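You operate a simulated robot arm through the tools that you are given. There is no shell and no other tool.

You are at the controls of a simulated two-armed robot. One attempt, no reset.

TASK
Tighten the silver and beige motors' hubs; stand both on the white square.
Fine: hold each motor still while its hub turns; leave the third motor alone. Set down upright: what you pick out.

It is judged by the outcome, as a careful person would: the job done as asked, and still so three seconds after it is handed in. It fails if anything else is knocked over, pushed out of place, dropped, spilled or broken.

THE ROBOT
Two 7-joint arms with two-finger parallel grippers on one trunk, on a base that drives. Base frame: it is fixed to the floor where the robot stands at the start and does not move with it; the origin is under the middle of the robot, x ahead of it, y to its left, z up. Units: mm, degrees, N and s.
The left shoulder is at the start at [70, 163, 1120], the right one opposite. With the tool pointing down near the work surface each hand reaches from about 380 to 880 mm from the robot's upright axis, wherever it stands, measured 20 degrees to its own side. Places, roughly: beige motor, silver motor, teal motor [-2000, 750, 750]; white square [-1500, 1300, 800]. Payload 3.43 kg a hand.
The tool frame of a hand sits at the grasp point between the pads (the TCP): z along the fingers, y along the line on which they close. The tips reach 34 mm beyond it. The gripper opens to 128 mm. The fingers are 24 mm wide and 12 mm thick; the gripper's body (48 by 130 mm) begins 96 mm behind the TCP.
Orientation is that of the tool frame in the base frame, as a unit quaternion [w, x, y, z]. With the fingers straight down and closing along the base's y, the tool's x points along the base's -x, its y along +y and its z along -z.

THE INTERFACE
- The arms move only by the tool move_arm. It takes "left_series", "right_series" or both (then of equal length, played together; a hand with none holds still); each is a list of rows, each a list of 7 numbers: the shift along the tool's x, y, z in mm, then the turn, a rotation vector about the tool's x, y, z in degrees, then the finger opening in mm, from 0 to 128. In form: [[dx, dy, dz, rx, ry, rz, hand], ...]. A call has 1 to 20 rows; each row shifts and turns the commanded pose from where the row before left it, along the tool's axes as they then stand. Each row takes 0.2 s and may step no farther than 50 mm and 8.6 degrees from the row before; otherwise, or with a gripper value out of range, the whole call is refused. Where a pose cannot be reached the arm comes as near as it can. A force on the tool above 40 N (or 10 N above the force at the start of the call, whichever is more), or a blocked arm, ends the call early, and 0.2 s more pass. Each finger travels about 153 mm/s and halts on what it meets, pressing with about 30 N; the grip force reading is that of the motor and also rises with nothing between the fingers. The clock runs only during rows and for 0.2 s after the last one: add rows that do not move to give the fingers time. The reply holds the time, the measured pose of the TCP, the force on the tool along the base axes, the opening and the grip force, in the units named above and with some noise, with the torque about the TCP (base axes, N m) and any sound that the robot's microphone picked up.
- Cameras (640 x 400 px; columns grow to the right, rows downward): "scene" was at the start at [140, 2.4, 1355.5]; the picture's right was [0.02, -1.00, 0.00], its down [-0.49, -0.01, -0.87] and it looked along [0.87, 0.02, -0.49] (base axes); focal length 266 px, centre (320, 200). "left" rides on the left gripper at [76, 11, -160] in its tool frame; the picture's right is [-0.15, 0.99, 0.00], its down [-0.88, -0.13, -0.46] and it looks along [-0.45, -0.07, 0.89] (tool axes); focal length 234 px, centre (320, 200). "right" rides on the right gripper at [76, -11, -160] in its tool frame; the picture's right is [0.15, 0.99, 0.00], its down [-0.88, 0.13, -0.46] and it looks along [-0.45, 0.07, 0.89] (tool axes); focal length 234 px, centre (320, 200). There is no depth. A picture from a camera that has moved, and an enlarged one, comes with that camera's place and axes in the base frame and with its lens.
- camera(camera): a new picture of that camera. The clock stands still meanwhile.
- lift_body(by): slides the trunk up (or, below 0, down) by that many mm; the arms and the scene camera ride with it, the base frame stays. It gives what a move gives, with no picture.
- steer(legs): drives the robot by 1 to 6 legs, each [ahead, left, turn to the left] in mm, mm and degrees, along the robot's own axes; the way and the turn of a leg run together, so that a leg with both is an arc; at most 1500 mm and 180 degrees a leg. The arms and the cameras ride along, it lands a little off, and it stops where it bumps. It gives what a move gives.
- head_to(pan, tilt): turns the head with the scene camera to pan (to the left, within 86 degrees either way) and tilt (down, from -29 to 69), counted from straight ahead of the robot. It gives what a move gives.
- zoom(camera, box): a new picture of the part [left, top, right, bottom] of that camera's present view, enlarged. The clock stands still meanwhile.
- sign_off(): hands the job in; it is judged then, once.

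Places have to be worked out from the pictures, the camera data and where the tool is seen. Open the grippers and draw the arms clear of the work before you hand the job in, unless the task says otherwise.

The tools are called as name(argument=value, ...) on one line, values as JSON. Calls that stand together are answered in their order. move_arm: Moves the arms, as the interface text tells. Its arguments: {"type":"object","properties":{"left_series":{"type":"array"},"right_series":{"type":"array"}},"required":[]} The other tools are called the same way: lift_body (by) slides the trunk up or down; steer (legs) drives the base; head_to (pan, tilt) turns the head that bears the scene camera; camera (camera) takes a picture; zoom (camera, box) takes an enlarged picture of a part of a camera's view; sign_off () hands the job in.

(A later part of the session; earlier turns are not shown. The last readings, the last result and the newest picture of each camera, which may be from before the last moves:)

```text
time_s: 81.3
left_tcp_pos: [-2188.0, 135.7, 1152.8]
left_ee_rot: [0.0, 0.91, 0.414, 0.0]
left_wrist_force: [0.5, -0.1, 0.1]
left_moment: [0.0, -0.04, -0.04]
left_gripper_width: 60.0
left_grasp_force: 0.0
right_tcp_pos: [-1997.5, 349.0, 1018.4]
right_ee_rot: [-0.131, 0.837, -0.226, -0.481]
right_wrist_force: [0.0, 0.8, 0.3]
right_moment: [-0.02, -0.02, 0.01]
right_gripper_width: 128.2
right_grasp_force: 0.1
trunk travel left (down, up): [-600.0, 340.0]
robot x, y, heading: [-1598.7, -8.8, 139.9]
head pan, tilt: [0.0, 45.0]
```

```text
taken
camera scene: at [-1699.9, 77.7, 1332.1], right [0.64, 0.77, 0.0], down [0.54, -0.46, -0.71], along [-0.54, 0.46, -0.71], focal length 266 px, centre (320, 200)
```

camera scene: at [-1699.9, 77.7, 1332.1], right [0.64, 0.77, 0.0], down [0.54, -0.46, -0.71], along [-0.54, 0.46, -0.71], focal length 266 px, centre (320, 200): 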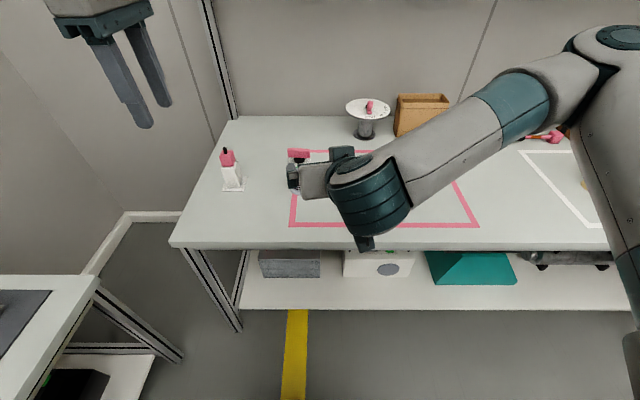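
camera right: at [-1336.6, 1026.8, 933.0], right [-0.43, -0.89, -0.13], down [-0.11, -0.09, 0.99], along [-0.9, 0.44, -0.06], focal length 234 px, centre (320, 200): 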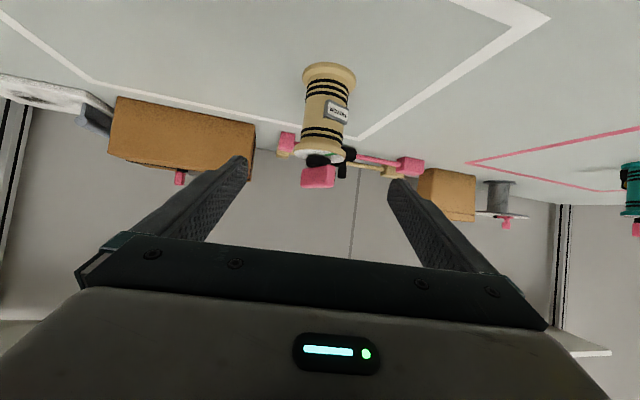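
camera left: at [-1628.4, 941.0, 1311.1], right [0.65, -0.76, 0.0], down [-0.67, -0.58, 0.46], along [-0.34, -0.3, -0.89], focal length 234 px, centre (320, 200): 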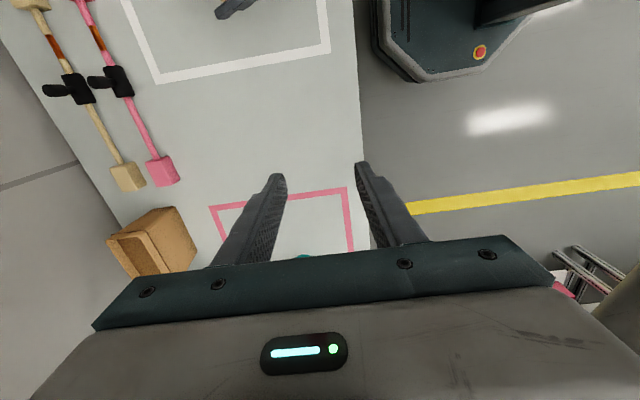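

Silver should be at about fwd 765, 55 mm left of the robot's centreline. I'll look at it with the hand cameras to refine.

camera(camera="right")

camera(camera="left")

```text
taken
camera right: at [-1838.9, 270.3, 1032.6], right [-0.44, -0.89, -0.13], down [-0.11, -0.09, 0.99], along [-0.89, 0.45, -0.06], focal length 234 px, centre (320, 200)
```

right: 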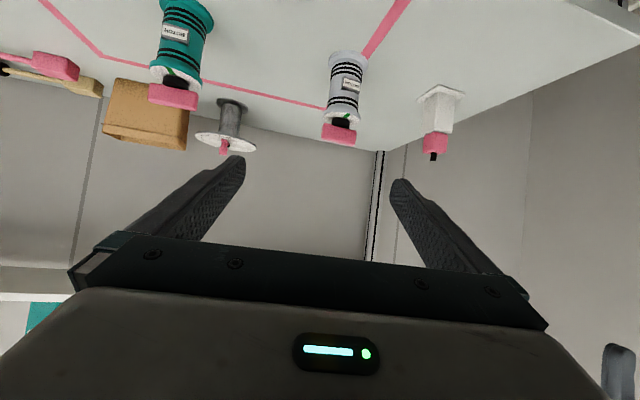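

```text
taken
camera left: at [-2130.5, 185.9, 1311.1], right [0.65, -0.76, 0.0], down [-0.68, -0.58, 0.46], along [-0.35, -0.3, -0.89], focal length 234 px, centre (320, 200)
```

left: 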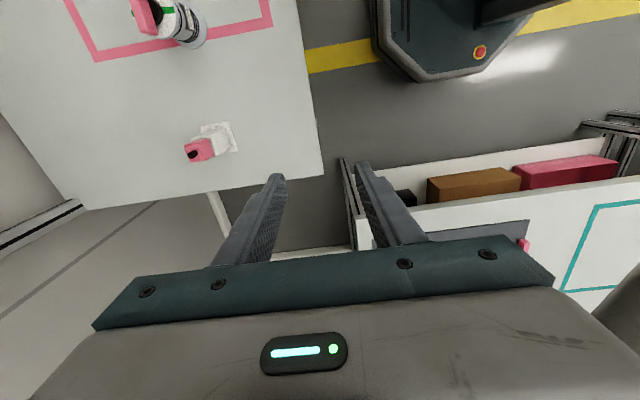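

I'll zoom in on silver from both hand cameras for a precise fix.

zoom(camera="left", box=[110, 0, 230, 75])

zoom(camera="right", box=[290, 30, 410, 160])

```text
5.33 times, centred on (170, 38) of left
camera zoom: at [-2130.5, 185.9, 1311.1], right [0.65, -0.76, 0.0], down [-0.68, -0.58, 0.46], along [-0.35, -0.3, -0.89], focal length 1249 px, centre (1120, 1067)
```

zoom: 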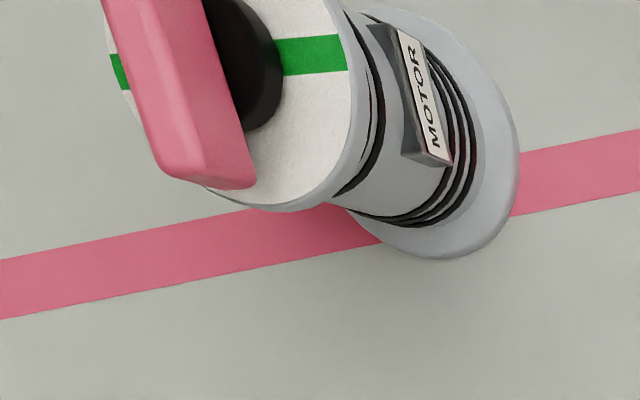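

```text
3.08 times, centred on (350, 95) of right
camera zoom: at [-1838.9, 270.3, 1032.6], right [-0.44, -0.89, -0.13], down [-0.11, -0.09, 0.99], along [-0.89, 0.45, -0.06], focal length 720 px, centre (228, 523)
```

zoom: 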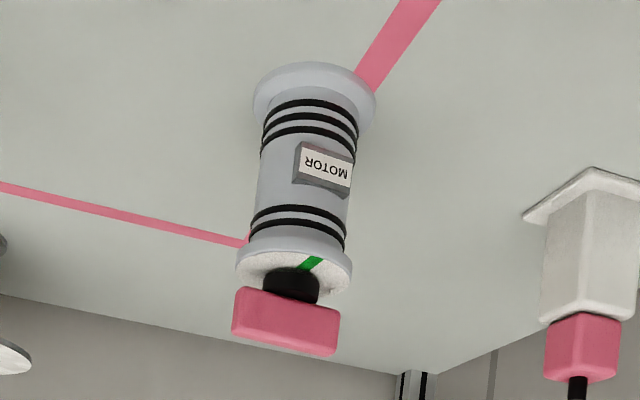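

Cameras agree on silver at about (-2222, 441), with the green line at ≈−46°. I'll drive forward about 95 mm and check poses.

steer(legs=[[95, 0, 0]])

move_arm(right_series=[[0, 0, 0, 6.9, 0, 4.0, 128], [0, 0, 0, 0, 0, 0, 128]])

```text
time_s: 82.4
left_tcp_pos: [-2262.0, 197.5, 1151.4]
left_ee_rot: [0.0, 0.91, 0.414, 0.0]
left_wrist_force: [0.4, 0.8, -0.2]
left_moment: [-0.02, -0.03, 0.0]
left_gripper_width: 60.1
left_grasp_force: 0.1
right_tcp_pos: [-2070.5, 412.5, 1019.3]
right_ee_rot: [-0.132, 0.836, -0.227, -0.481]
right_wrist_force: [-0.4, 0.6, 0.5]
right_moment: [-0.01, 0.02, -0.04]
right_gripper_width: 128.1
right_grasp_force: 0.1
trunk travel left (down, up): [-600.0, 340.0]
robot x, y, heading: [-1670.7, 53.0, 140.0]
head pan, tilt: [0.0, 45.0]
```

```text
time_s: 83.0
left_tcp_pos: [-2260.0, 198.6, 1151.8]
left_ee_rot: [-0.001, 0.91, 0.414, 0.0]
left_wrist_force: [0.1, -0.7, 0.6]
left_moment: [-0.04, 0.03, 0.0]
left_gripper_width: 60.2
left_grasp_force: 0.0
right_tcp_pos: [-2070.7, 412.9, 1018.1]
right_ee_rot: [-0.164, 0.818, -0.284, -0.472]
right_wrist_force: [0.1, 0.1, 0.3]
right_moment: [-0.03, 0.04, 0.0]
right_gripper_width: 128.2
right_grasp_force: 0.0
trunk travel left (down, up): [-600.0, 340.0]
robot x, y, heading: [-1672.4, 54.5, 140.0]
head pan, tilt: [0.0, 45.0]
```

Poses are as expected. I'll move the right hand down to the pre-grasp point in front of silver.

move_arm(right_series=[[28.9, 18, 21.2, 0, 0, 0, 128], [28.9, 18, 21.2, 0, 0, 0, 128], [28.9, 18, 21.2, 0, 0, 0, 128], [28.9, 18, 21.2, 0, 0, 0, 128], [0, 0, 0, 0, 0, 0, 128]])

camera(camera="right")

camera(camera="scene")

```text
time_s: 84.2
left_tcp_pos: [-2261.3, 198.4, 1153.5]
left_ee_rot: [0.0, 0.91, 0.414, 0.0]
left_wrist_force: [0.2, -0.9, -0.7]
left_moment: [-0.01, 0.02, -0.03]
left_gripper_width: 59.8
left_grasp_force: 0.0
right_tcp_pos: [-2126.7, 365.4, 876.9]
right_ee_rot: [-0.164, 0.819, -0.285, -0.471]
right_wrist_force: [0.5, 0.4, -1.3]
right_moment: [0.01, -0.01, 0.03]
right_gripper_width: 128.0
right_grasp_force: 0.1
trunk travel left (down, up): [-600.0, 340.0]
robot x, y, heading: [-1674.1, 53.3, 139.9]
head pan, tilt: [0.0, 45.0]
```

```text
taken
camera right: at [-1980.1, 263.6, 890.4], right [-0.55, -0.82, -0.13], down [-0.12, -0.07, 0.99], along [-0.82, 0.56, -0.06], focal length 234 px, centre (320, 200)
```

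right: 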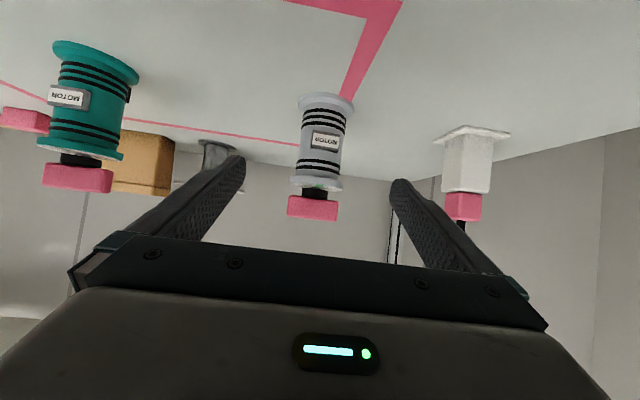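

```text
taken
camera scene: at [-1771.6, 139.2, 1332.1], right [0.64, 0.77, 0.0], down [0.54, -0.46, -0.71], along [-0.54, 0.46, -0.71], focal length 266 px, centre (320, 200)
```

scene: 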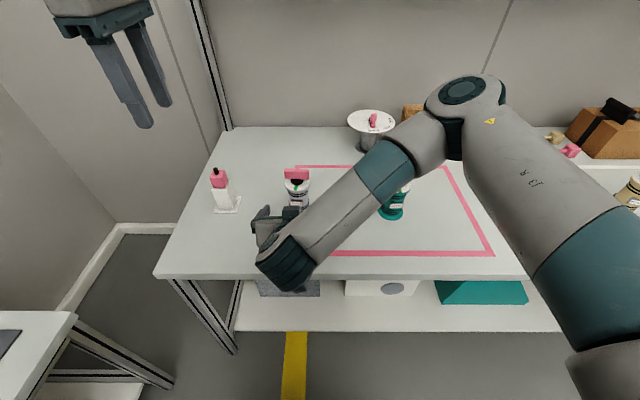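

Silver is centred laterally in the right camera. I'll advance along the tool axis to straddle its body at z≈805.

move_arm(right_series=[[0.2, 0, 35, 0, 0, 0, 128], [0.3, 0, 35, 0, 0, 0, 128], [0.3, 0, 35, 0, 0, 0, 128], [0.2, 0, 34, 0, 0, 0, 128], [0, 0, 0, 0, 0, 0, 128]])

zoom(camera="right", box=[180, 60, 460, 280])

zoom(camera="scene", box=[240, 130, 420, 280])

```text
time_s: 85.4
left_tcp_pos: [-2261.4, 196.4, 1151.3]
left_ee_rot: [0.0, 0.911, 0.413, 0.0]
left_wrist_force: [-0.4, 1.3, 0.3]
left_moment: [0.02, -0.03, -0.01]
left_gripper_width: 60.1
left_grasp_force: 0.0
right_tcp_pos: [-2219.7, 439.1, 805.3]
right_ee_rot: [-0.164, 0.819, -0.284, -0.472]
right_wrist_force: [0.2, 0.1, 0.4]
right_moment: [-0.01, 0.01, 0.01]
right_gripper_width: 128.0
right_grasp_force: 0.1
trunk travel left (down, up): [-600.0, 340.0]
robot x, y, heading: [-1673.3, 53.0, 139.8]
head pan, tilt: [0.0, 45.0]
```

```text
1.82 times, centred on (320, 170) of right
camera zoom: at [-2073.5, 338.5, 819.0], right [-0.55, -0.82, -0.13], down [-0.12, -0.07, 0.99], along [-0.82, 0.56, -0.06], focal length 426 px, centre (320, 254)
```

zoom: 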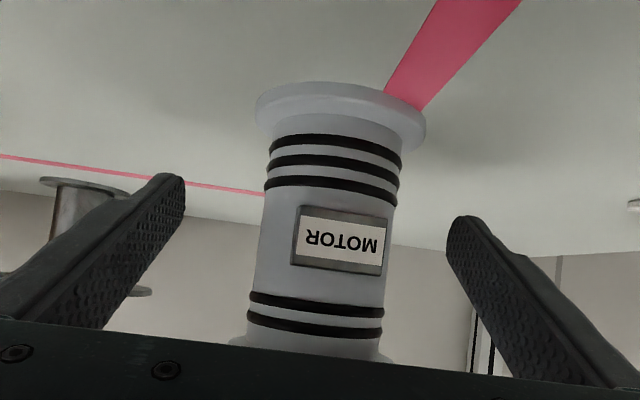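

```text
2.67 times, centred on (330, 205) of scene
camera zoom: at [-1772.1, 138.5, 1332.1], right [0.64, 0.77, 0.0], down [0.54, -0.46, -0.71], along [-0.54, 0.46, -0.71], focal length 708 px, centre (293, 187)
```

zoom: 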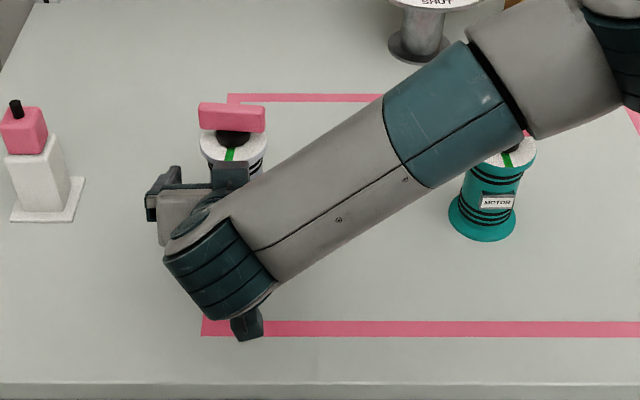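

Fingers straddle silver's body, centred within a couple of mm. I'll close the right gripper.

move_arm(right_series=[[0, 0, 0, 0, 0, 0, 60], [0, 0, 0, 0, 0, 0, 60], [0, 0, 0, 0, 0, 0, 30], [0, 0, 0, 0, 0, 0, 30], [0, 0, 0, 0, 0, 0, 30]])

zoom(camera="right", box=[180, 60, 460, 280])

```text
time_s: 86.6
left_tcp_pos: [-2262.4, 196.2, 1151.3]
left_ee_rot: [0.0, 0.91, 0.414, -0.001]
left_wrist_force: [-0.1, 0.6, 0.2]
left_moment: [0.02, -0.02, -0.01]
left_gripper_width: 59.9
left_grasp_force: 0.0
right_tcp_pos: [-2219.6, 439.9, 805.8]
right_ee_rot: [-0.163, 0.819, -0.284, -0.472]
right_wrist_force: [0.3, -1.2, 0.0]
right_moment: [-0.09, 0.06, 0.1]
right_gripper_width: 54.9
right_grasp_force: 29.8
trunk travel left (down, up): [-600.0, 340.0]
robot x, y, heading: [-1670.0, 50.8, 139.9]
head pan, tilt: [0.0, 45.0]
```

```text
1.82 times, centred on (320, 170) of right
camera zoom: at [-2073.4, 338.4, 819.2], right [-0.55, -0.82, -0.13], down [-0.12, -0.07, 0.99], along [-0.82, 0.56, -0.06], focal length 426 px, centre (320, 254)
```

zoom: 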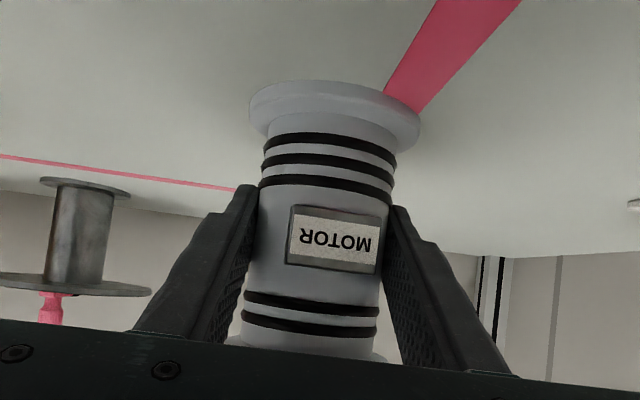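

Silver is gripped (55 mm, 30 N) and essentially unmoved. I'll bring the left hand over its hub at a safe height, aligned to the bar, and look.

move_arm(left_series=[[35, -21.9, 0, 0, 0, 0, 60], [35, -21.9, 0, 0, 0, 0, 60], [35, -21.9, 0, 0, 0, 0, 60], [35, -21.9, 0, 0, 0, 0, 60], [35, -21.9, 0, 0, 0, 0, 60], [35, -21.6, 0, 0, 0, 0, 60], [0, 0, 40, 0, 0, 4.5, 60], [0, 0, 40, 0, 0, 0, 60], [0, 0, 20, 0, 0, 0, 60], [0, 0, 0, 0, 0, 0, 60]])

zoom(camera="left", box=[260, 90, 380, 180])

camera(camera="scene")

```text
time_s: 88.8
left_tcp_pos: [-2223.5, 441.4, 1051.9]
left_ee_rot: [0.0, 0.926, 0.378, 0.0]
left_wrist_force: [0.2, 0.8, -0.3]
left_moment: [0.0, 0.01, 0.03]
left_gripper_width: 60.0
left_grasp_force: 0.0
right_tcp_pos: [-2219.3, 439.7, 806.0]
right_ee_rot: [-0.164, 0.818, -0.284, -0.472]
right_wrist_force: [-0.4, -1.4, -0.5]
right_moment: [-0.04, 0.15, 0.03]
right_gripper_width: 55.1
right_grasp_force: 30.1
trunk travel left (down, up): [-600.0, 340.0]
robot x, y, heading: [-1670.8, 54.4, 139.7]
head pan, tilt: [0.0, 45.0]
```

```text
4.44 times, centred on (320, 135) of left
camera zoom: at [-2161.0, 486.8, 1211.4], right [0.59, -0.81, 0.0], down [-0.72, -0.52, 0.46], along [-0.37, -0.27, -0.89], focal length 1041 px, centre (320, 489)
```

zoom: 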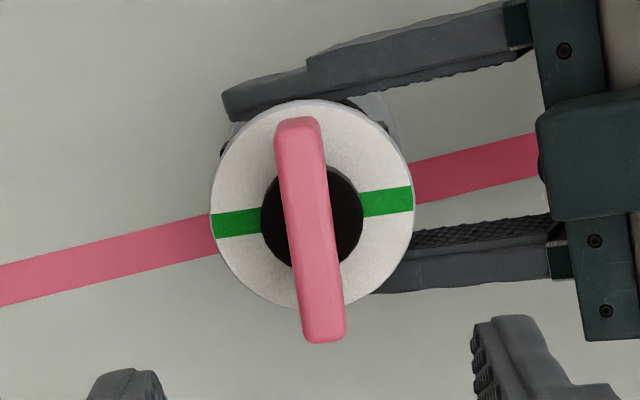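

```text
taken
camera scene: at [-1772.3, 139.0, 1332.1], right [0.64, 0.77, 0.0], down [0.54, -0.46, -0.71], along [-0.54, 0.46, -0.71], focal length 266 px, centre (320, 200)
```

scene: 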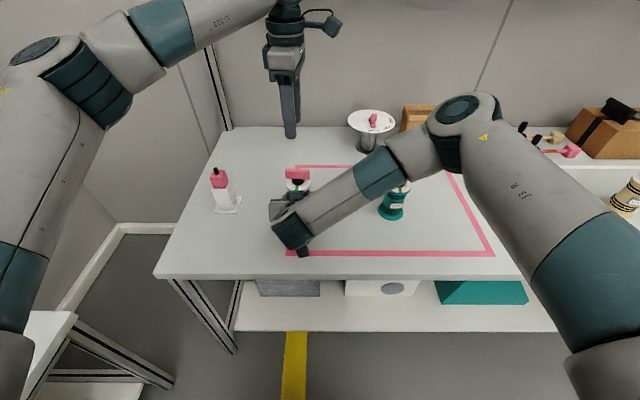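

Alignment is good: the bar angle is within ~1°, and the hub sits about 3 mm off in y and 3 mm in x. I'll correct that and descend to straddle the bar.

move_arm(left_series=[[2.7, -3.4, 0, 0, 0, 0, 60], [0, 0, 30, 0, 0, 0, 60], [0, 0, 30, 0, 0, 0, 60], [0, 0, 25, 0, 0, 0, 60], [0, 0, 0, 0, 0, 0, 60]])

zoom(camera="left", box=[240, 80, 400, 220])

```text
time_s: 90.0
left_tcp_pos: [-2222.8, 446.3, 966.3]
left_ee_rot: [-0.001, 0.925, 0.379, 0.0]
left_wrist_force: [-0.4, 0.7, 0.3]
left_moment: [0.0, -0.03, 0.01]
left_gripper_width: 59.9
left_grasp_force: 0.1
right_tcp_pos: [-2219.4, 440.8, 805.7]
right_ee_rot: [-0.163, 0.819, -0.284, -0.471]
right_wrist_force: [0.6, -0.2, 1.1]
right_moment: [-0.16, 0.06, 0.04]
right_gripper_width: 54.6
right_grasp_force: 30.2
trunk travel left (down, up): [-600.0, 340.0]
robot x, y, heading: [-1673.8, 53.3, 140.1]
head pan, tilt: [0.0, 45.0]
```

```text
2.86 times, centred on (320, 150) of left
camera zoom: at [-2161.0, 491.7, 1126.1], right [0.59, -0.81, 0.0], down [-0.72, -0.52, 0.46], along [-0.37, -0.27, -0.89], focal length 669 px, centre (320, 343)
```

zoom: 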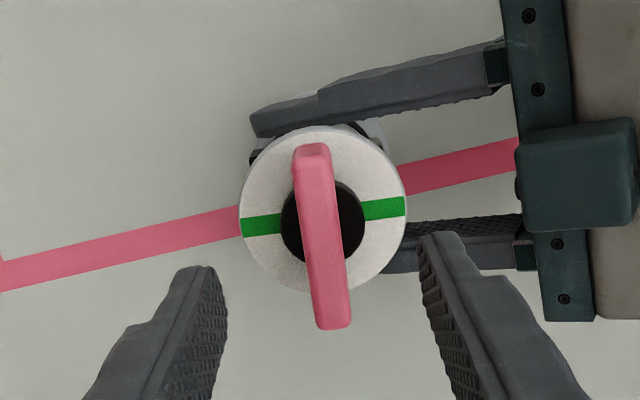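

Now precisely centred. I'll descend the last 51 mm and close on the bar.

move_arm(left_series=[[0, 0, 18, 0, 0, 0, 60], [0, 0, 18, 0, 0, 0, 60], [0, 0, 15, 0, 0, 0, 60], [0, 0, 0, 0, 0, 0, 60], [0, 0, 0, 0, 0, 0, 35], [0, 0, 0, 0, 0, 0, 20], [0, 0, 0, 0, 0, 0, 0], [0, 0, 0, 0, 0, 0, 0], [0, 0, 0, 0, 0, 0, 0]])

zoom(camera="left", box=[240, 80, 400, 220])

```text
time_s: 92.0
left_tcp_pos: [-2224.2, 446.3, 914.9]
left_ee_rot: [0.0, 0.926, 0.378, 0.0]
left_wrist_force: [-1.6, 1.1, 0.6]
left_moment: [0.11, 0.02, -0.15]
left_gripper_width: 13.4
left_grasp_force: 30.0
right_tcp_pos: [-2220.0, 439.5, 804.9]
right_ee_rot: [-0.162, 0.819, -0.283, -0.472]
right_wrist_force: [2.4, -0.6, 2.4]
right_moment: [0.04, 0.1, 0.16]
right_gripper_width: 55.5
right_grasp_force: 30.0
trunk travel left (down, up): [-600.0, 340.0]
robot x, y, heading: [-1672.5, 56.4, 140.0]
head pan, tilt: [0.0, 45.0]
```

```text
2.86 times, centred on (320, 150) of left
camera zoom: at [-2160.8, 490.9, 1075.0], right [0.59, -0.81, 0.0], down [-0.72, -0.52, 0.46], along [-0.37, -0.27, -0.89], focal length 669 px, centre (320, 343)
```

zoom: 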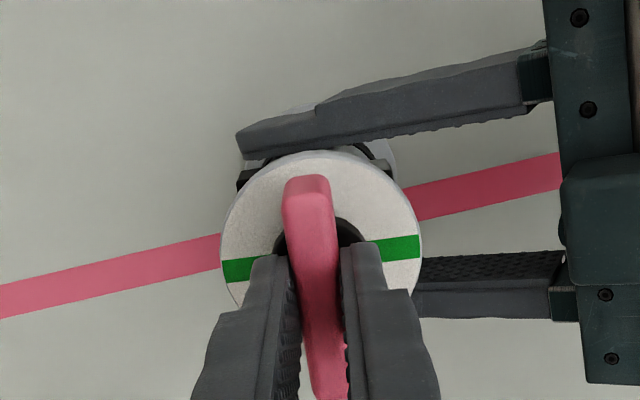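

Clean grip with almost no side load. I'll turn clockwise 32° and check.

move_arm(left_series=[[0, 0, 0, 0, 0, 4, 0], [0, 0, 0, 0, 0, 4, 0], [0, 0, 0, 0, 0, 4, 0], [0, 0, 0, 0, 0, 4, 0], [0, 0, 0, 0, 0, 4, 0], [0, 0, 0, 0, 0, 4, 0], [0, 0, 0, 0, 0, 4, 0], [0, 0, 0, 0, 0, 4, 0], [0, 0, 0, 0, 0, 0, 0]])

zoom(camera="right", box=[180, 60, 460, 280])

```text
time_s: 94.0
left_tcp_pos: [-2222.7, 445.3, 916.0]
left_ee_rot: [0.001, 0.994, 0.108, 0.001]
left_wrist_force: [2.0, -11.0, -0.6]
left_moment: [-0.33, -0.03, 0.01]
left_gripper_width: 13.4
left_grasp_force: 30.4
right_tcp_pos: [-2220.6, 440.3, 804.8]
right_ee_rot: [-0.166, 0.817, -0.285, -0.472]
right_wrist_force: [-2.7, 10.4, 1.1]
right_moment: [-0.79, -0.22, -0.01]
right_gripper_width: 55.0
right_grasp_force: 29.9
trunk travel left (down, up): [-600.0, 340.0]
robot x, y, heading: [-1670.0, 52.2, 140.0]
head pan, tilt: [0.0, 45.0]
```

```text
1.82 times, centred on (320, 170) of right
camera zoom: at [-2073.9, 339.2, 819.0], right [-0.56, -0.82, -0.13], down [-0.12, -0.07, 0.99], along [-0.82, 0.57, -0.06], focal length 426 px, centre (320, 254)
```

zoom: 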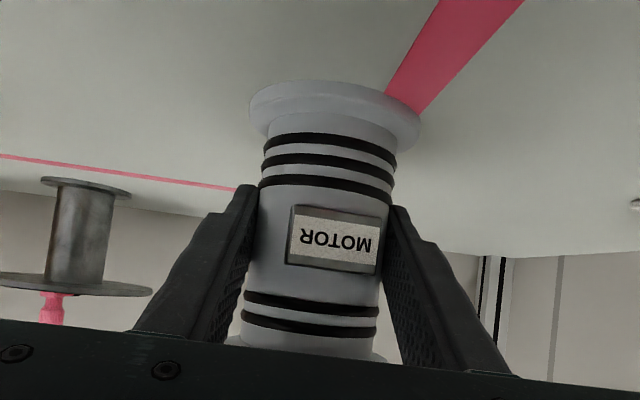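

Body still; there's a mild 11 N side load. I'll relieve 2 mm along tool y and continue 32° clockwise.

move_arm(left_series=[[0, 1, 0, 0, 0, 0, 0], [0, 1, 0, 0, 0, 0, 0], [0, 0, 0, 0, 0, 4, 0], [0, 0, 0, 0, 0, 4, 0], [0, 0, 0, 0, 0, 4, 0], [0, 0, 0, 0, 0, 4, 0], [0, 0, 0, 0, 0, 4, 0], [0, 0, 0, 0, 0, 4, 0], [0, 0, 0, 0, 0, 4, 0], [0, 0, 0, 0, 0, 4, 0], [0, 0, 0, 0, 0, 0, 0]])

zoom(camera="left", box=[240, 80, 400, 220])

```text
time_s: 96.4
left_tcp_pos: [-2223.3, 442.2, 915.5]
left_ee_rot: [0.0, 0.986, -0.169, 0.0]
left_wrist_force: [-6.9, -2.1, -4.4]
left_moment: [-0.05, 0.36, 0.03]
left_gripper_width: 13.4
left_grasp_force: 30.2
right_tcp_pos: [-2220.6, 439.6, 805.3]
right_ee_rot: [-0.164, 0.819, -0.284, -0.471]
right_wrist_force: [7.3, 1.4, 7.7]
right_moment: [-0.18, 0.34, -0.1]
right_gripper_width: 55.2
right_grasp_force: 30.6
trunk travel left (down, up): [-600.0, 340.0]
robot x, y, heading: [-1671.1, 55.7, 139.8]
head pan, tilt: [0.0, 45.0]
```

```text
2.86 times, centred on (320, 150) of left
camera zoom: at [-2154.7, 408.0, 1075.1], right [-0.47, -0.88, 0.0], down [-0.79, 0.42, 0.46], along [-0.4, 0.21, -0.89], focal length 669 px, centre (320, 343)
```

zoom: 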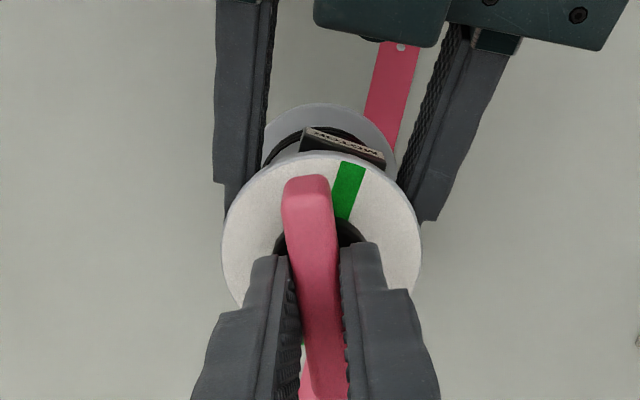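

The bar is at −19.5°, with the green line at about −46°. I'll turn another 20°.

move_arm(left_series=[[0, 0, 0, 0, 0, 4, 0], [0, 0, 0, 0, 0, 4, 0], [0, 0, 0, 0, 0, 4, 0], [0, 0, 0, 0, 0, 4, 0], [0, 0, 0, 0, 0, 4, 0], [0, 0, 0, 0, 0, 0, 0]])

zoom(camera="left", box=[240, 80, 400, 220])

```text
time_s: 97.8
left_tcp_pos: [-2222.0, 442.8, 914.3]
left_ee_rot: [0.0, 0.941, -0.339, 0.0]
left_wrist_force: [-10.6, -8.1, -1.9]
left_moment: [-0.31, 0.33, 0.04]
left_gripper_width: 13.5
left_grasp_force: 30.0
right_tcp_pos: [-2220.4, 439.9, 804.1]
right_ee_rot: [-0.165, 0.818, -0.284, -0.472]
right_wrist_force: [10.0, 6.6, 7.5]
right_moment: [-0.43, 0.67, -0.08]
right_gripper_width: 54.9
right_grasp_force: 30.6
trunk travel left (down, up): [-600.0, 340.0]
robot x, y, heading: [-1670.5, 53.4, 139.8]
head pan, tilt: [0.0, 45.0]
```

```text
2.86 times, centred on (320, 150) of left
camera zoom: at [-2171.1, 386.9, 1075.2], right [-0.74, -0.67, 0.0], down [-0.6, 0.66, 0.46], along [-0.3, 0.34, -0.89], focal length 669 px, centre (320, 343)
```

zoom: 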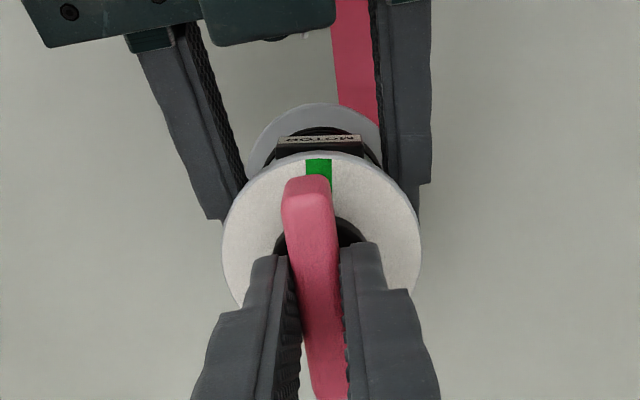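

About 6° remains. I'll relieve 1.5 mm of side load and turn in 2° steps to the stop.

move_arm(left_series=[[0, 1.5, 0, 0, 0, 0, 0], [0, 0, 0, 0, 0, 2, 0], [0, 0, 0, 0, 0, 2, 0], [0, 0, 0, 0, 0, 2, 0], [0, 0, 0, 0, 0, 0, 0]])

zoom(camera="left", box=[240, 80, 400, 220])

```text
time_s: 99.0
left_tcp_pos: [-2223.2, 442.5, 915.4]
left_ee_rot: [0.0, 0.922, -0.388, 0.001]
left_wrist_force: [-0.2, -5.1, -3.7]
left_moment: [-0.18, 0.09, 0.04]
left_gripper_width: 13.6
left_grasp_force: 30.3
right_tcp_pos: [-2219.8, 441.0, 805.6]
right_ee_rot: [-0.163, 0.819, -0.283, -0.471]
right_wrist_force: [2.1, 6.3, 6.1]
right_moment: [-0.19, -0.05, -0.03]
right_gripper_width: 54.9
right_grasp_force: 30.1
trunk travel left (down, up): [-600.0, 340.0]
robot x, y, heading: [-1670.9, 53.2, 140.0]
head pan, tilt: [0.0, 45.0]
```

```text
2.86 times, centred on (320, 150) of left
camera zoom: at [-2178.0, 381.2, 1075.3], right [-0.81, -0.59, 0.0], down [-0.52, 0.72, 0.46], along [-0.27, 0.37, -0.89], focal length 669 px, centre (320, 343)
```

zoom: 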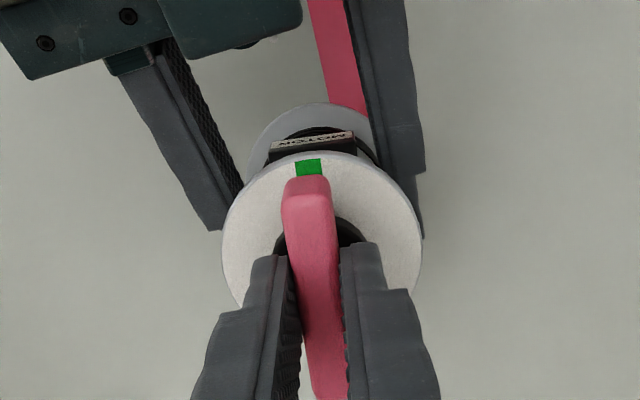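

Bar nearly aligned, with no stop torque yet. I'll continue in small steps.

move_arm(left_series=[[0, 0, 0, 0, 0, 1.5, 0], [0, 0, 0, 0, 0, 1.5, 0], [0, 0, 0, 0, 0, 0, 0]])

zoom(camera="left", box=[240, 80, 400, 220])

```text
time_s: 99.8
left_tcp_pos: [-2223.4, 443.5, 914.4]
left_ee_rot: [0.0, 0.912, -0.41, 0.0]
left_wrist_force: [-2.4, -4.1, -1.5]
left_moment: [-0.37, 0.12, 0.53]
left_gripper_width: 13.1
left_grasp_force: 29.3
right_tcp_pos: [-2220.4, 439.5, 804.2]
right_ee_rot: [-0.163, 0.819, -0.283, -0.472]
right_wrist_force: [1.3, 5.5, 6.3]
right_moment: [-0.03, 0.05, -0.53]
right_gripper_width: 55.0
right_grasp_force: 30.0
trunk travel left (down, up): [-600.0, 340.0]
robot x, y, heading: [-1672.9, 54.5, 140.1]
head pan, tilt: [0.0, 45.0]
```

```text
2.86 times, centred on (320, 150) of left
camera zoom: at [-2181.9, 378.9, 1075.2], right [-0.84, -0.55, 0.0], down [-0.49, 0.75, 0.46], along [-0.25, 0.38, -0.89], focal length 669 px, centre (320, 343)
```

zoom: 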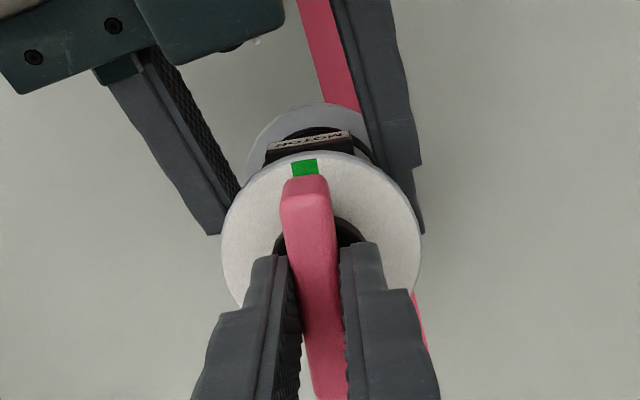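

Stop torque is appearing (0.53 N·m). I'll press 2° more to match how firmly beige was seated.

move_arm(left_series=[[0, 0, 0, 0, 0, 1, 0], [0, 0, 0, 0, 0, 1, 0], [0, 0, 0, 0, 0, 0, 0]])

zoom(camera="left", box=[240, 80, 400, 220])

zoom(camera="right", box=[180, 60, 460, 280])

```text
time_s: 100.6
left_tcp_pos: [-2223.7, 442.4, 914.8]
left_ee_rot: [0.0, 0.904, -0.428, 0.001]
left_wrist_force: [-5.0, -1.4, -1.4]
left_moment: [-0.01, 0.2, 0.79]
left_gripper_width: 13.6
left_grasp_force: 30.3
right_tcp_pos: [-2219.4, 440.2, 805.3]
right_ee_rot: [-0.163, 0.819, -0.283, -0.472]
right_wrist_force: [4.3, 3.4, 6.8]
right_moment: [0.06, 0.21, -0.75]
right_gripper_width: 55.0
right_grasp_force: 30.0
trunk travel left (down, up): [-600.0, 340.0]
robot x, y, heading: [-1671.4, 56.4, 139.8]
head pan, tilt: [0.0, 45.0]
```

```text
2.86 times, centred on (320, 150) of left
camera zoom: at [-2183.9, 377.7, 1075.2], right [-0.86, -0.52, 0.0], down [-0.46, 0.76, 0.46], along [-0.23, 0.39, -0.89], focal length 669 px, centre (320, 343)
```

zoom: 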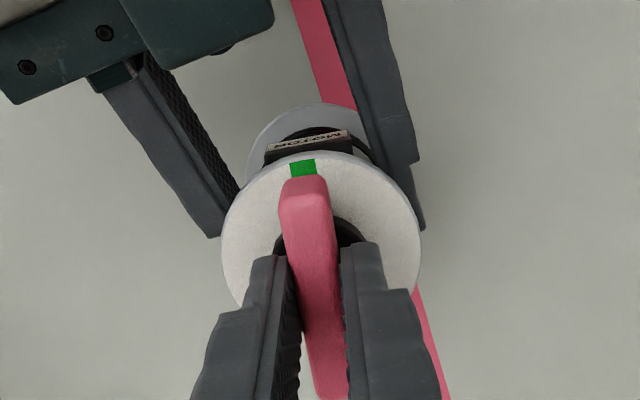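

```text
1.82 times, centred on (320, 170) of right
camera zoom: at [-2073.5, 338.8, 819.1], right [-0.56, -0.82, -0.13], down [-0.12, -0.07, 0.99], along [-0.82, 0.56, -0.06], focal length 426 px, centre (320, 254)
```

zoom: 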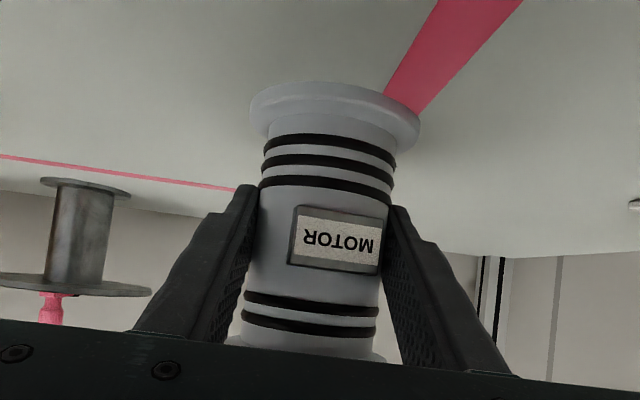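

Silver's hub is tight: 0.79 N·m against the stop, bar on the green line, body unmoved. For the carry I'll keep both hands on it (hub and body) so it can't tilt or slip. First I'll ease off the torque.

move_arm(left_series=[[0, 0, 0, 0, 0, -1, 0], [0, 0, 0, 0, 0, -1, 0], [0, 0, 0, 0, 0, 0, 0]])

```text
time_s: 101.4
left_tcp_pos: [-2223.4, 443.4, 916.0]
left_ee_rot: [0.001, 0.911, -0.411, 0.0]
left_wrist_force: [-9.2, -0.8, -2.9]
left_moment: [-0.06, 0.55, 0.2]
left_gripper_width: 13.1
left_grasp_force: 29.7
right_tcp_pos: [-2219.5, 440.4, 803.8]
right_ee_rot: [-0.163, 0.818, -0.283, -0.472]
right_wrist_force: [9.0, 2.5, 7.5]
right_moment: [0.08, 0.52, -0.18]
right_gripper_width: 55.0
right_grasp_force: 30.0
trunk travel left (down, up): [-600.0, 340.0]
robot x, y, heading: [-1672.6, 54.4, 140.0]
head pan, tilt: [0.0, 45.0]
```

Residual torque is only 0.2 N·m. I'll lift both hands together by 15 mm and check that neither grip slips.

move_arm(left_series=[[0, 0, -3, 0, 0, 0, 0], [0, 0, -6, 0, 0, 0, 0], [0, 0, -6, 0, 0, 0, 0], [0, 0, 0, 0, 0, 0, 0]], right_series=[[-2.6, 0, -1.5, 0, 0, 0, 30], [-5.2, 0, -3, 0, 0, 0, 30], [-5.2, 0, -3, 0, 0, 0, 30], [0, 0, 0, 0, 0, 0, 30]])

zoom(camera="right", box=[180, 60, 460, 280])

zoom(camera="left", box=[240, 80, 400, 220])

```text
time_s: 102.4
left_tcp_pos: [-2224.0, 442.1, 931.6]
left_ee_rot: [0.0, 0.912, -0.411, 0.0]
left_wrist_force: [-14.5, -4.8, -5.5]
left_moment: [0.01, 0.66, 0.13]
left_gripper_width: 13.1
left_grasp_force: 29.6
right_tcp_pos: [-2221.1, 438.7, 818.9]
right_ee_rot: [-0.164, 0.819, -0.284, -0.471]
right_wrist_force: [13.6, 4.3, 1.3]
right_moment: [-0.44, 0.81, -0.22]
right_gripper_width: 55.2
right_grasp_force: 29.6
trunk travel left (down, up): [-600.0, 340.0]
robot x, y, heading: [-1671.3, 51.2, 140.0]
head pan, tilt: [0.0, 45.0]
```

```text
1.82 times, centred on (320, 170) of right
camera zoom: at [-2074.3, 337.9, 833.9], right [-0.56, -0.82, -0.13], down [-0.12, -0.07, 0.99], along [-0.82, 0.57, -0.06], focal length 426 px, centre (320, 254)
```

zoom: 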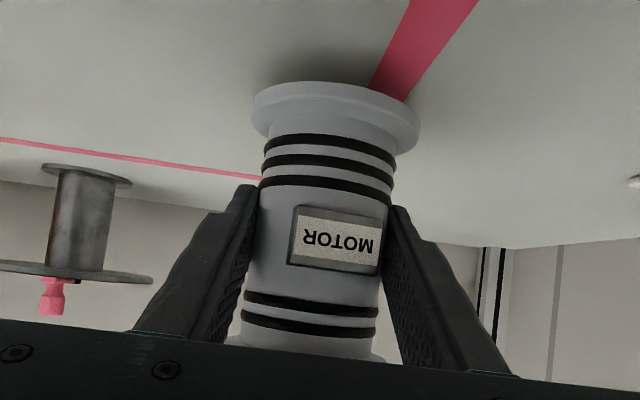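

```text
2.86 times, centred on (320, 150) of left
camera zoom: at [-2181.9, 378.6, 1090.0], right [-0.84, -0.55, 0.0], down [-0.49, 0.75, 0.46], along [-0.25, 0.38, -0.89], focal length 669 px, centre (320, 343)
```

zoom: 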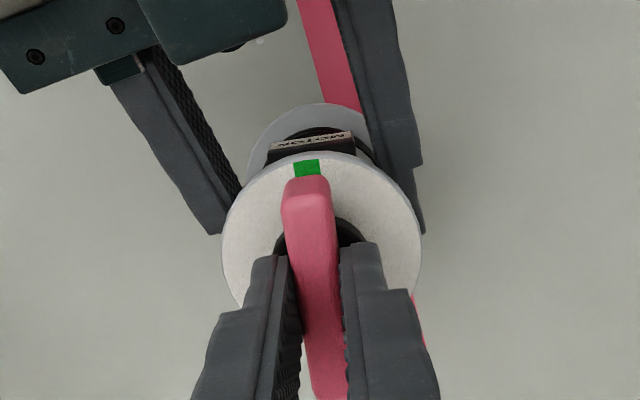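

Both grips hold with no slip and silver is off the table. I'll relieve a bit of side load and lift another 50 mm in sync.

move_arm(left_series=[[-0.5, 1.4, -6, 0, 0, 0, 0], [0, 0, -11, 0, 0, 0, 0], [0, 0, -11, 0, 0, 0, 0], [0, 0, -11, 0, 0, 0, 0], [0, 0, -11, 0, 0, 0, 0], [0, 0, 0, 0, 0, 0, 0]], right_series=[[-5.2, 0, -3, 0, 0, 0, 30], [-9.5, 0, -5.5, 0, 0, 0, 30], [-9.5, 0, -5.5, 0, 0, 0, 30], [-9.5, 0, -5.5, 0, 0, 0, 30], [-9.5, 0, -5.5, 0, 0, 0, 30], [0, 0, 0, 0, 0, 0, 30]])

zoom(camera="right", box=[180, 60, 460, 280])

camera(camera="scene")

```text
time_s: 103.8
left_tcp_pos: [-2224.9, 443.0, 980.7]
left_ee_rot: [0.0, 0.911, -0.412, 0.001]
left_wrist_force: [0.3, -7.8, 6.0]
left_moment: [-0.53, -0.11, 0.21]
left_gripper_width: 13.3
left_grasp_force: 30.2
right_tcp_pos: [-2221.3, 438.7, 870.4]
right_ee_rot: [-0.164, 0.819, -0.283, -0.472]
right_wrist_force: [-2.0, 7.4, -9.8]
right_moment: [-0.34, -0.03, -0.24]
right_gripper_width: 55.2
right_grasp_force: 29.9
trunk travel left (down, up): [-600.0, 340.0]
robot x, y, heading: [-1668.9, 49.5, 139.7]
head pan, tilt: [0.0, 45.0]
```

```text
1.82 times, centred on (320, 170) of right
camera zoom: at [-2075.1, 338.5, 884.1], right [-0.56, -0.82, -0.13], down [-0.12, -0.07, 0.99], along [-0.82, 0.57, -0.06], focal length 426 px, centre (320, 254)
```

zoom: 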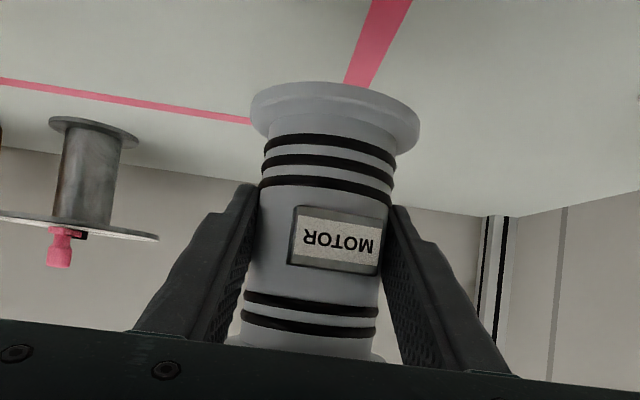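

```text
taken
camera scene: at [-1773.2, 139.5, 1331.9], right [0.64, 0.77, 0.0], down [0.54, -0.46, -0.71], along [-0.54, 0.45, -0.71], focal length 266 px, centre (320, 200)
```

scene: 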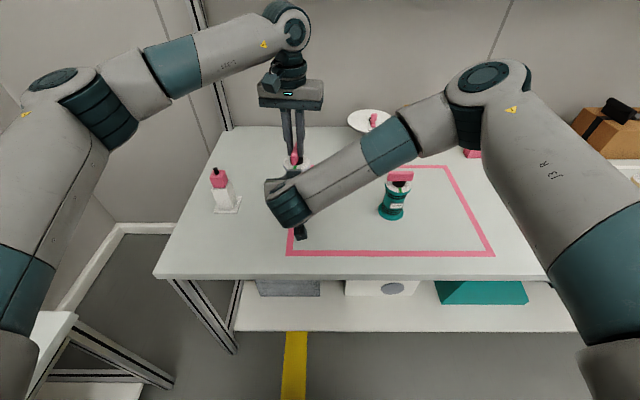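

Silver is up 65 mm and held firmly by both hands. I'll back off 260 mm so it passes well clear of teal and beige, then move right.

steer(legs=[[-260, 0, 0]])

zoom(camera="right", box=[180, 60, 460, 280])

```text
time_s: 105.7
left_tcp_pos: [-2026.3, 275.6, 980.4]
left_ee_rot: [-0.001, 0.911, -0.412, 0.001]
left_wrist_force: [7.3, -11.2, 11.4]
left_moment: [-0.78, -0.43, 0.11]
left_gripper_width: 13.6
left_grasp_force: 29.8
right_tcp_pos: [-2021.3, 273.0, 870.1]
right_ee_rot: [-0.164, 0.819, -0.284, -0.471]
right_wrist_force: [-6.9, 12.0, -16.5]
right_moment: [-0.55, -0.29, -0.12]
right_gripper_width: 55.1
right_grasp_force: 29.8
trunk travel left (down, up): [-600.0, 340.0]
robot x, y, heading: [-1472.6, -112.5, 139.9]
head pan, tilt: [0.0, 45.0]
```

```text
1.82 times, centred on (320, 170) of right
camera zoom: at [-1875.0, 170.8, 884.2], right [-0.56, -0.82, -0.13], down [-0.12, -0.07, 0.99], along [-0.82, 0.57, -0.06], focal length 426 px, centre (320, 254)
```

zoom: 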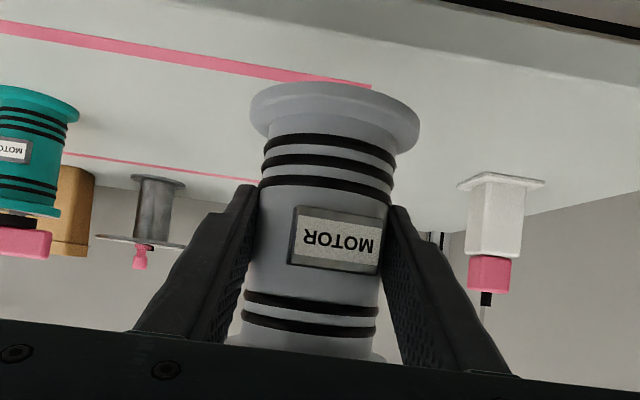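

No slip; internal vertical load between the hands is ~11–16 N. I'll relax it by raising the left 1 mm, then drive right in two legs.

move_arm(left_series=[[0, 0, -1, 0, 0, 0, 0], [0, 0, 0, 0, 0, 0, 0]])

steer(legs=[[0, -600, 0]])

zoom(camera="right", box=[180, 60, 460, 280])

camera(camera="scene")

```text
time_s: 106.3
left_tcp_pos: [-2024.7, 275.0, 979.8]
left_ee_rot: [0.001, 0.911, -0.412, 0.0]
left_wrist_force: [-1.7, 0.8, -10.3]
left_moment: [0.46, 0.52, 0.07]
left_gripper_width: 13.2
left_grasp_force: 29.7
right_tcp_pos: [-2021.3, 272.4, 871.9]
right_ee_rot: [-0.164, 0.819, -0.285, -0.471]
right_wrist_force: [1.2, -1.7, 5.1]
right_moment: [-0.35, -0.32, -0.08]
right_gripper_width: 55.2
right_grasp_force: 29.5
trunk travel left (down, up): [-600.0, 340.0]
robot x, y, heading: [-1474.4, -110.9, 139.6]
head pan, tilt: [0.0, 45.0]
```

```text
time_s: 109.7
left_tcp_pos: [-1642.3, 729.4, 981.1]
left_ee_rot: [0.001, 0.912, -0.41, 0.001]
left_wrist_force: [-3.5, 1.6, -22.7]
left_moment: [0.04, 0.18, 0.09]
left_gripper_width: 13.5
left_grasp_force: 29.9
right_tcp_pos: [-1637.7, 728.3, 870.4]
right_ee_rot: [-0.163, 0.819, -0.284, -0.471]
right_wrist_force: [4.5, -0.8, 17.7]
right_moment: [0.08, 0.35, -0.11]
right_gripper_width: 54.9
right_grasp_force: 29.6
trunk travel left (down, up): [-600.0, 340.0]
robot x, y, heading: [-1089.1, 344.1, 139.9]
head pan, tilt: [0.0, 45.0]
```

```text
1.82 times, centred on (320, 170) of right
camera zoom: at [-1492.0, 626.4, 884.3], right [-0.55, -0.82, -0.13], down [-0.12, -0.07, 0.99], along [-0.82, 0.56, -0.06], focal length 426 px, centre (320, 254)
```

zoom: 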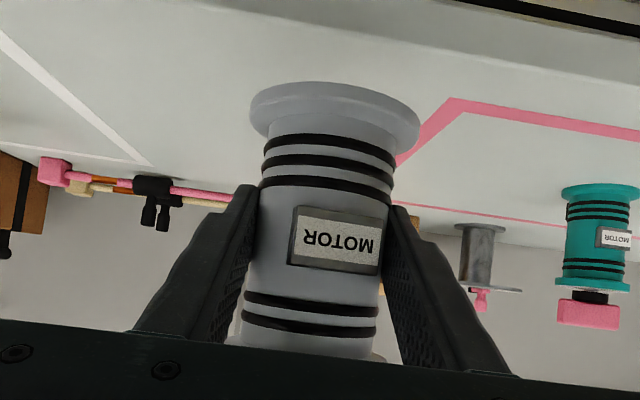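

```text
taken
camera scene: at [-1189.4, 428.0, 1332.0], right [0.64, 0.77, 0.0], down [0.54, -0.45, -0.71], along [-0.54, 0.45, -0.71], focal length 266 px, centre (320, 200)
```

scene: 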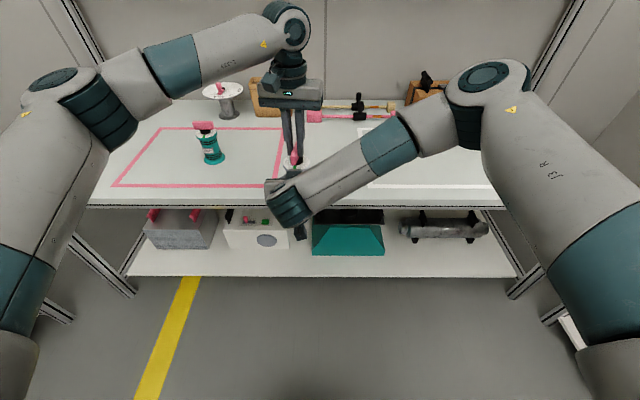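

Halfway, with no slip. I'll relax 1 mm of vertical load and drive the remaining ~604 mm to the right.

move_arm(left_series=[[0, 0, 1, 0, 0, 0, 0], [0, 0, 0, 0, 0, 0, 0]])

steer(legs=[[0, -604, 0]])

camera(camera="scene")

zoom(camera="right", box=[120, 30, 520, 280])

```text
time_s: 110.3
left_tcp_pos: [-1640.8, 731.5, 979.8]
left_ee_rot: [0.001, 0.912, -0.41, 0.002]
left_wrist_force: [2.1, -1.3, 3.4]
left_moment: [-0.55, -0.07, 0.17]
left_gripper_width: 13.3
left_grasp_force: 29.8
right_tcp_pos: [-1638.1, 728.4, 870.2]
right_ee_rot: [-0.163, 0.819, -0.283, -0.472]
right_wrist_force: [-0.9, 1.9, -7.5]
right_moment: [0.28, -0.04, -0.21]
right_gripper_width: 54.8
right_grasp_force: 29.7
trunk travel left (down, up): [-600.0, 340.0]
robot x, y, heading: [-1088.5, 342.8, 140.0]
head pan, tilt: [0.0, 45.0]
```

```text
time_s: 113.7
left_tcp_pos: [-1257.8, 1188.8, 980.7]
left_ee_rot: [0.001, 0.912, -0.41, 0.001]
left_wrist_force: [2.8, -5.5, 14.9]
left_moment: [-0.22, -0.16, 0.15]
left_gripper_width: 13.2
left_grasp_force: 30.0
right_tcp_pos: [-1254.0, 1185.5, 869.5]
right_ee_rot: [-0.163, 0.819, -0.283, -0.472]
right_wrist_force: [-2.0, 5.1, -20.0]
right_moment: [-0.36, -0.19, -0.09]
right_gripper_width: 55.2
right_grasp_force: 29.8
trunk travel left (down, up): [-600.0, 340.0]
robot x, y, heading: [-701.6, 803.0, 140.1]
head pan, tilt: [0.0, 45.0]
```

```text
taken
camera scene: at [-804.7, 887.3, 1332.0], right [0.64, 0.77, 0.0], down [0.54, -0.45, -0.71], along [-0.54, 0.45, -0.71], focal length 266 px, centre (320, 200)
```

scene: 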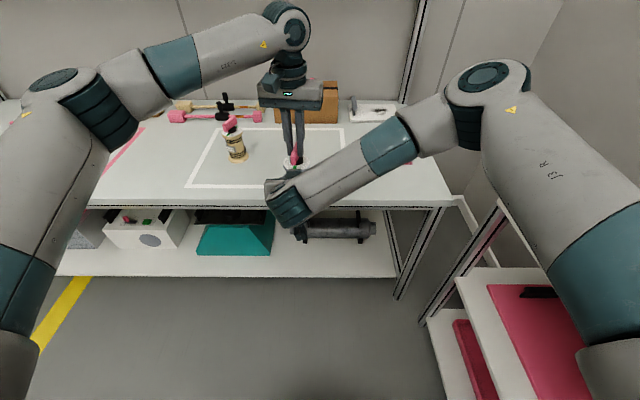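

```text
1.60 times, centred on (320, 155) of right
camera zoom: at [-1107.5, 1085.1, 884.1], right [-0.55, -0.82, -0.13], down [-0.12, -0.07, 0.99], along [-0.82, 0.56, -0.06], focal length 375 px, centre (320, 272)
```

zoom: 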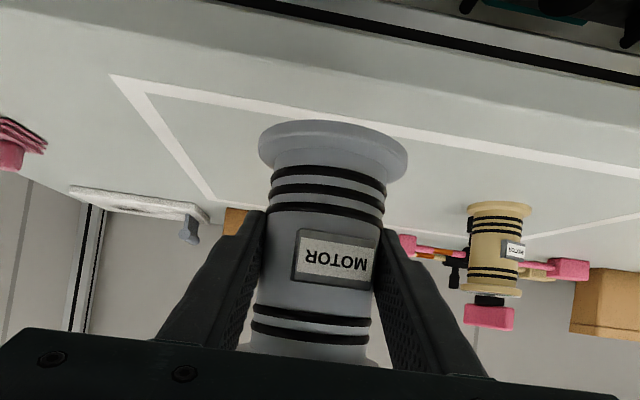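

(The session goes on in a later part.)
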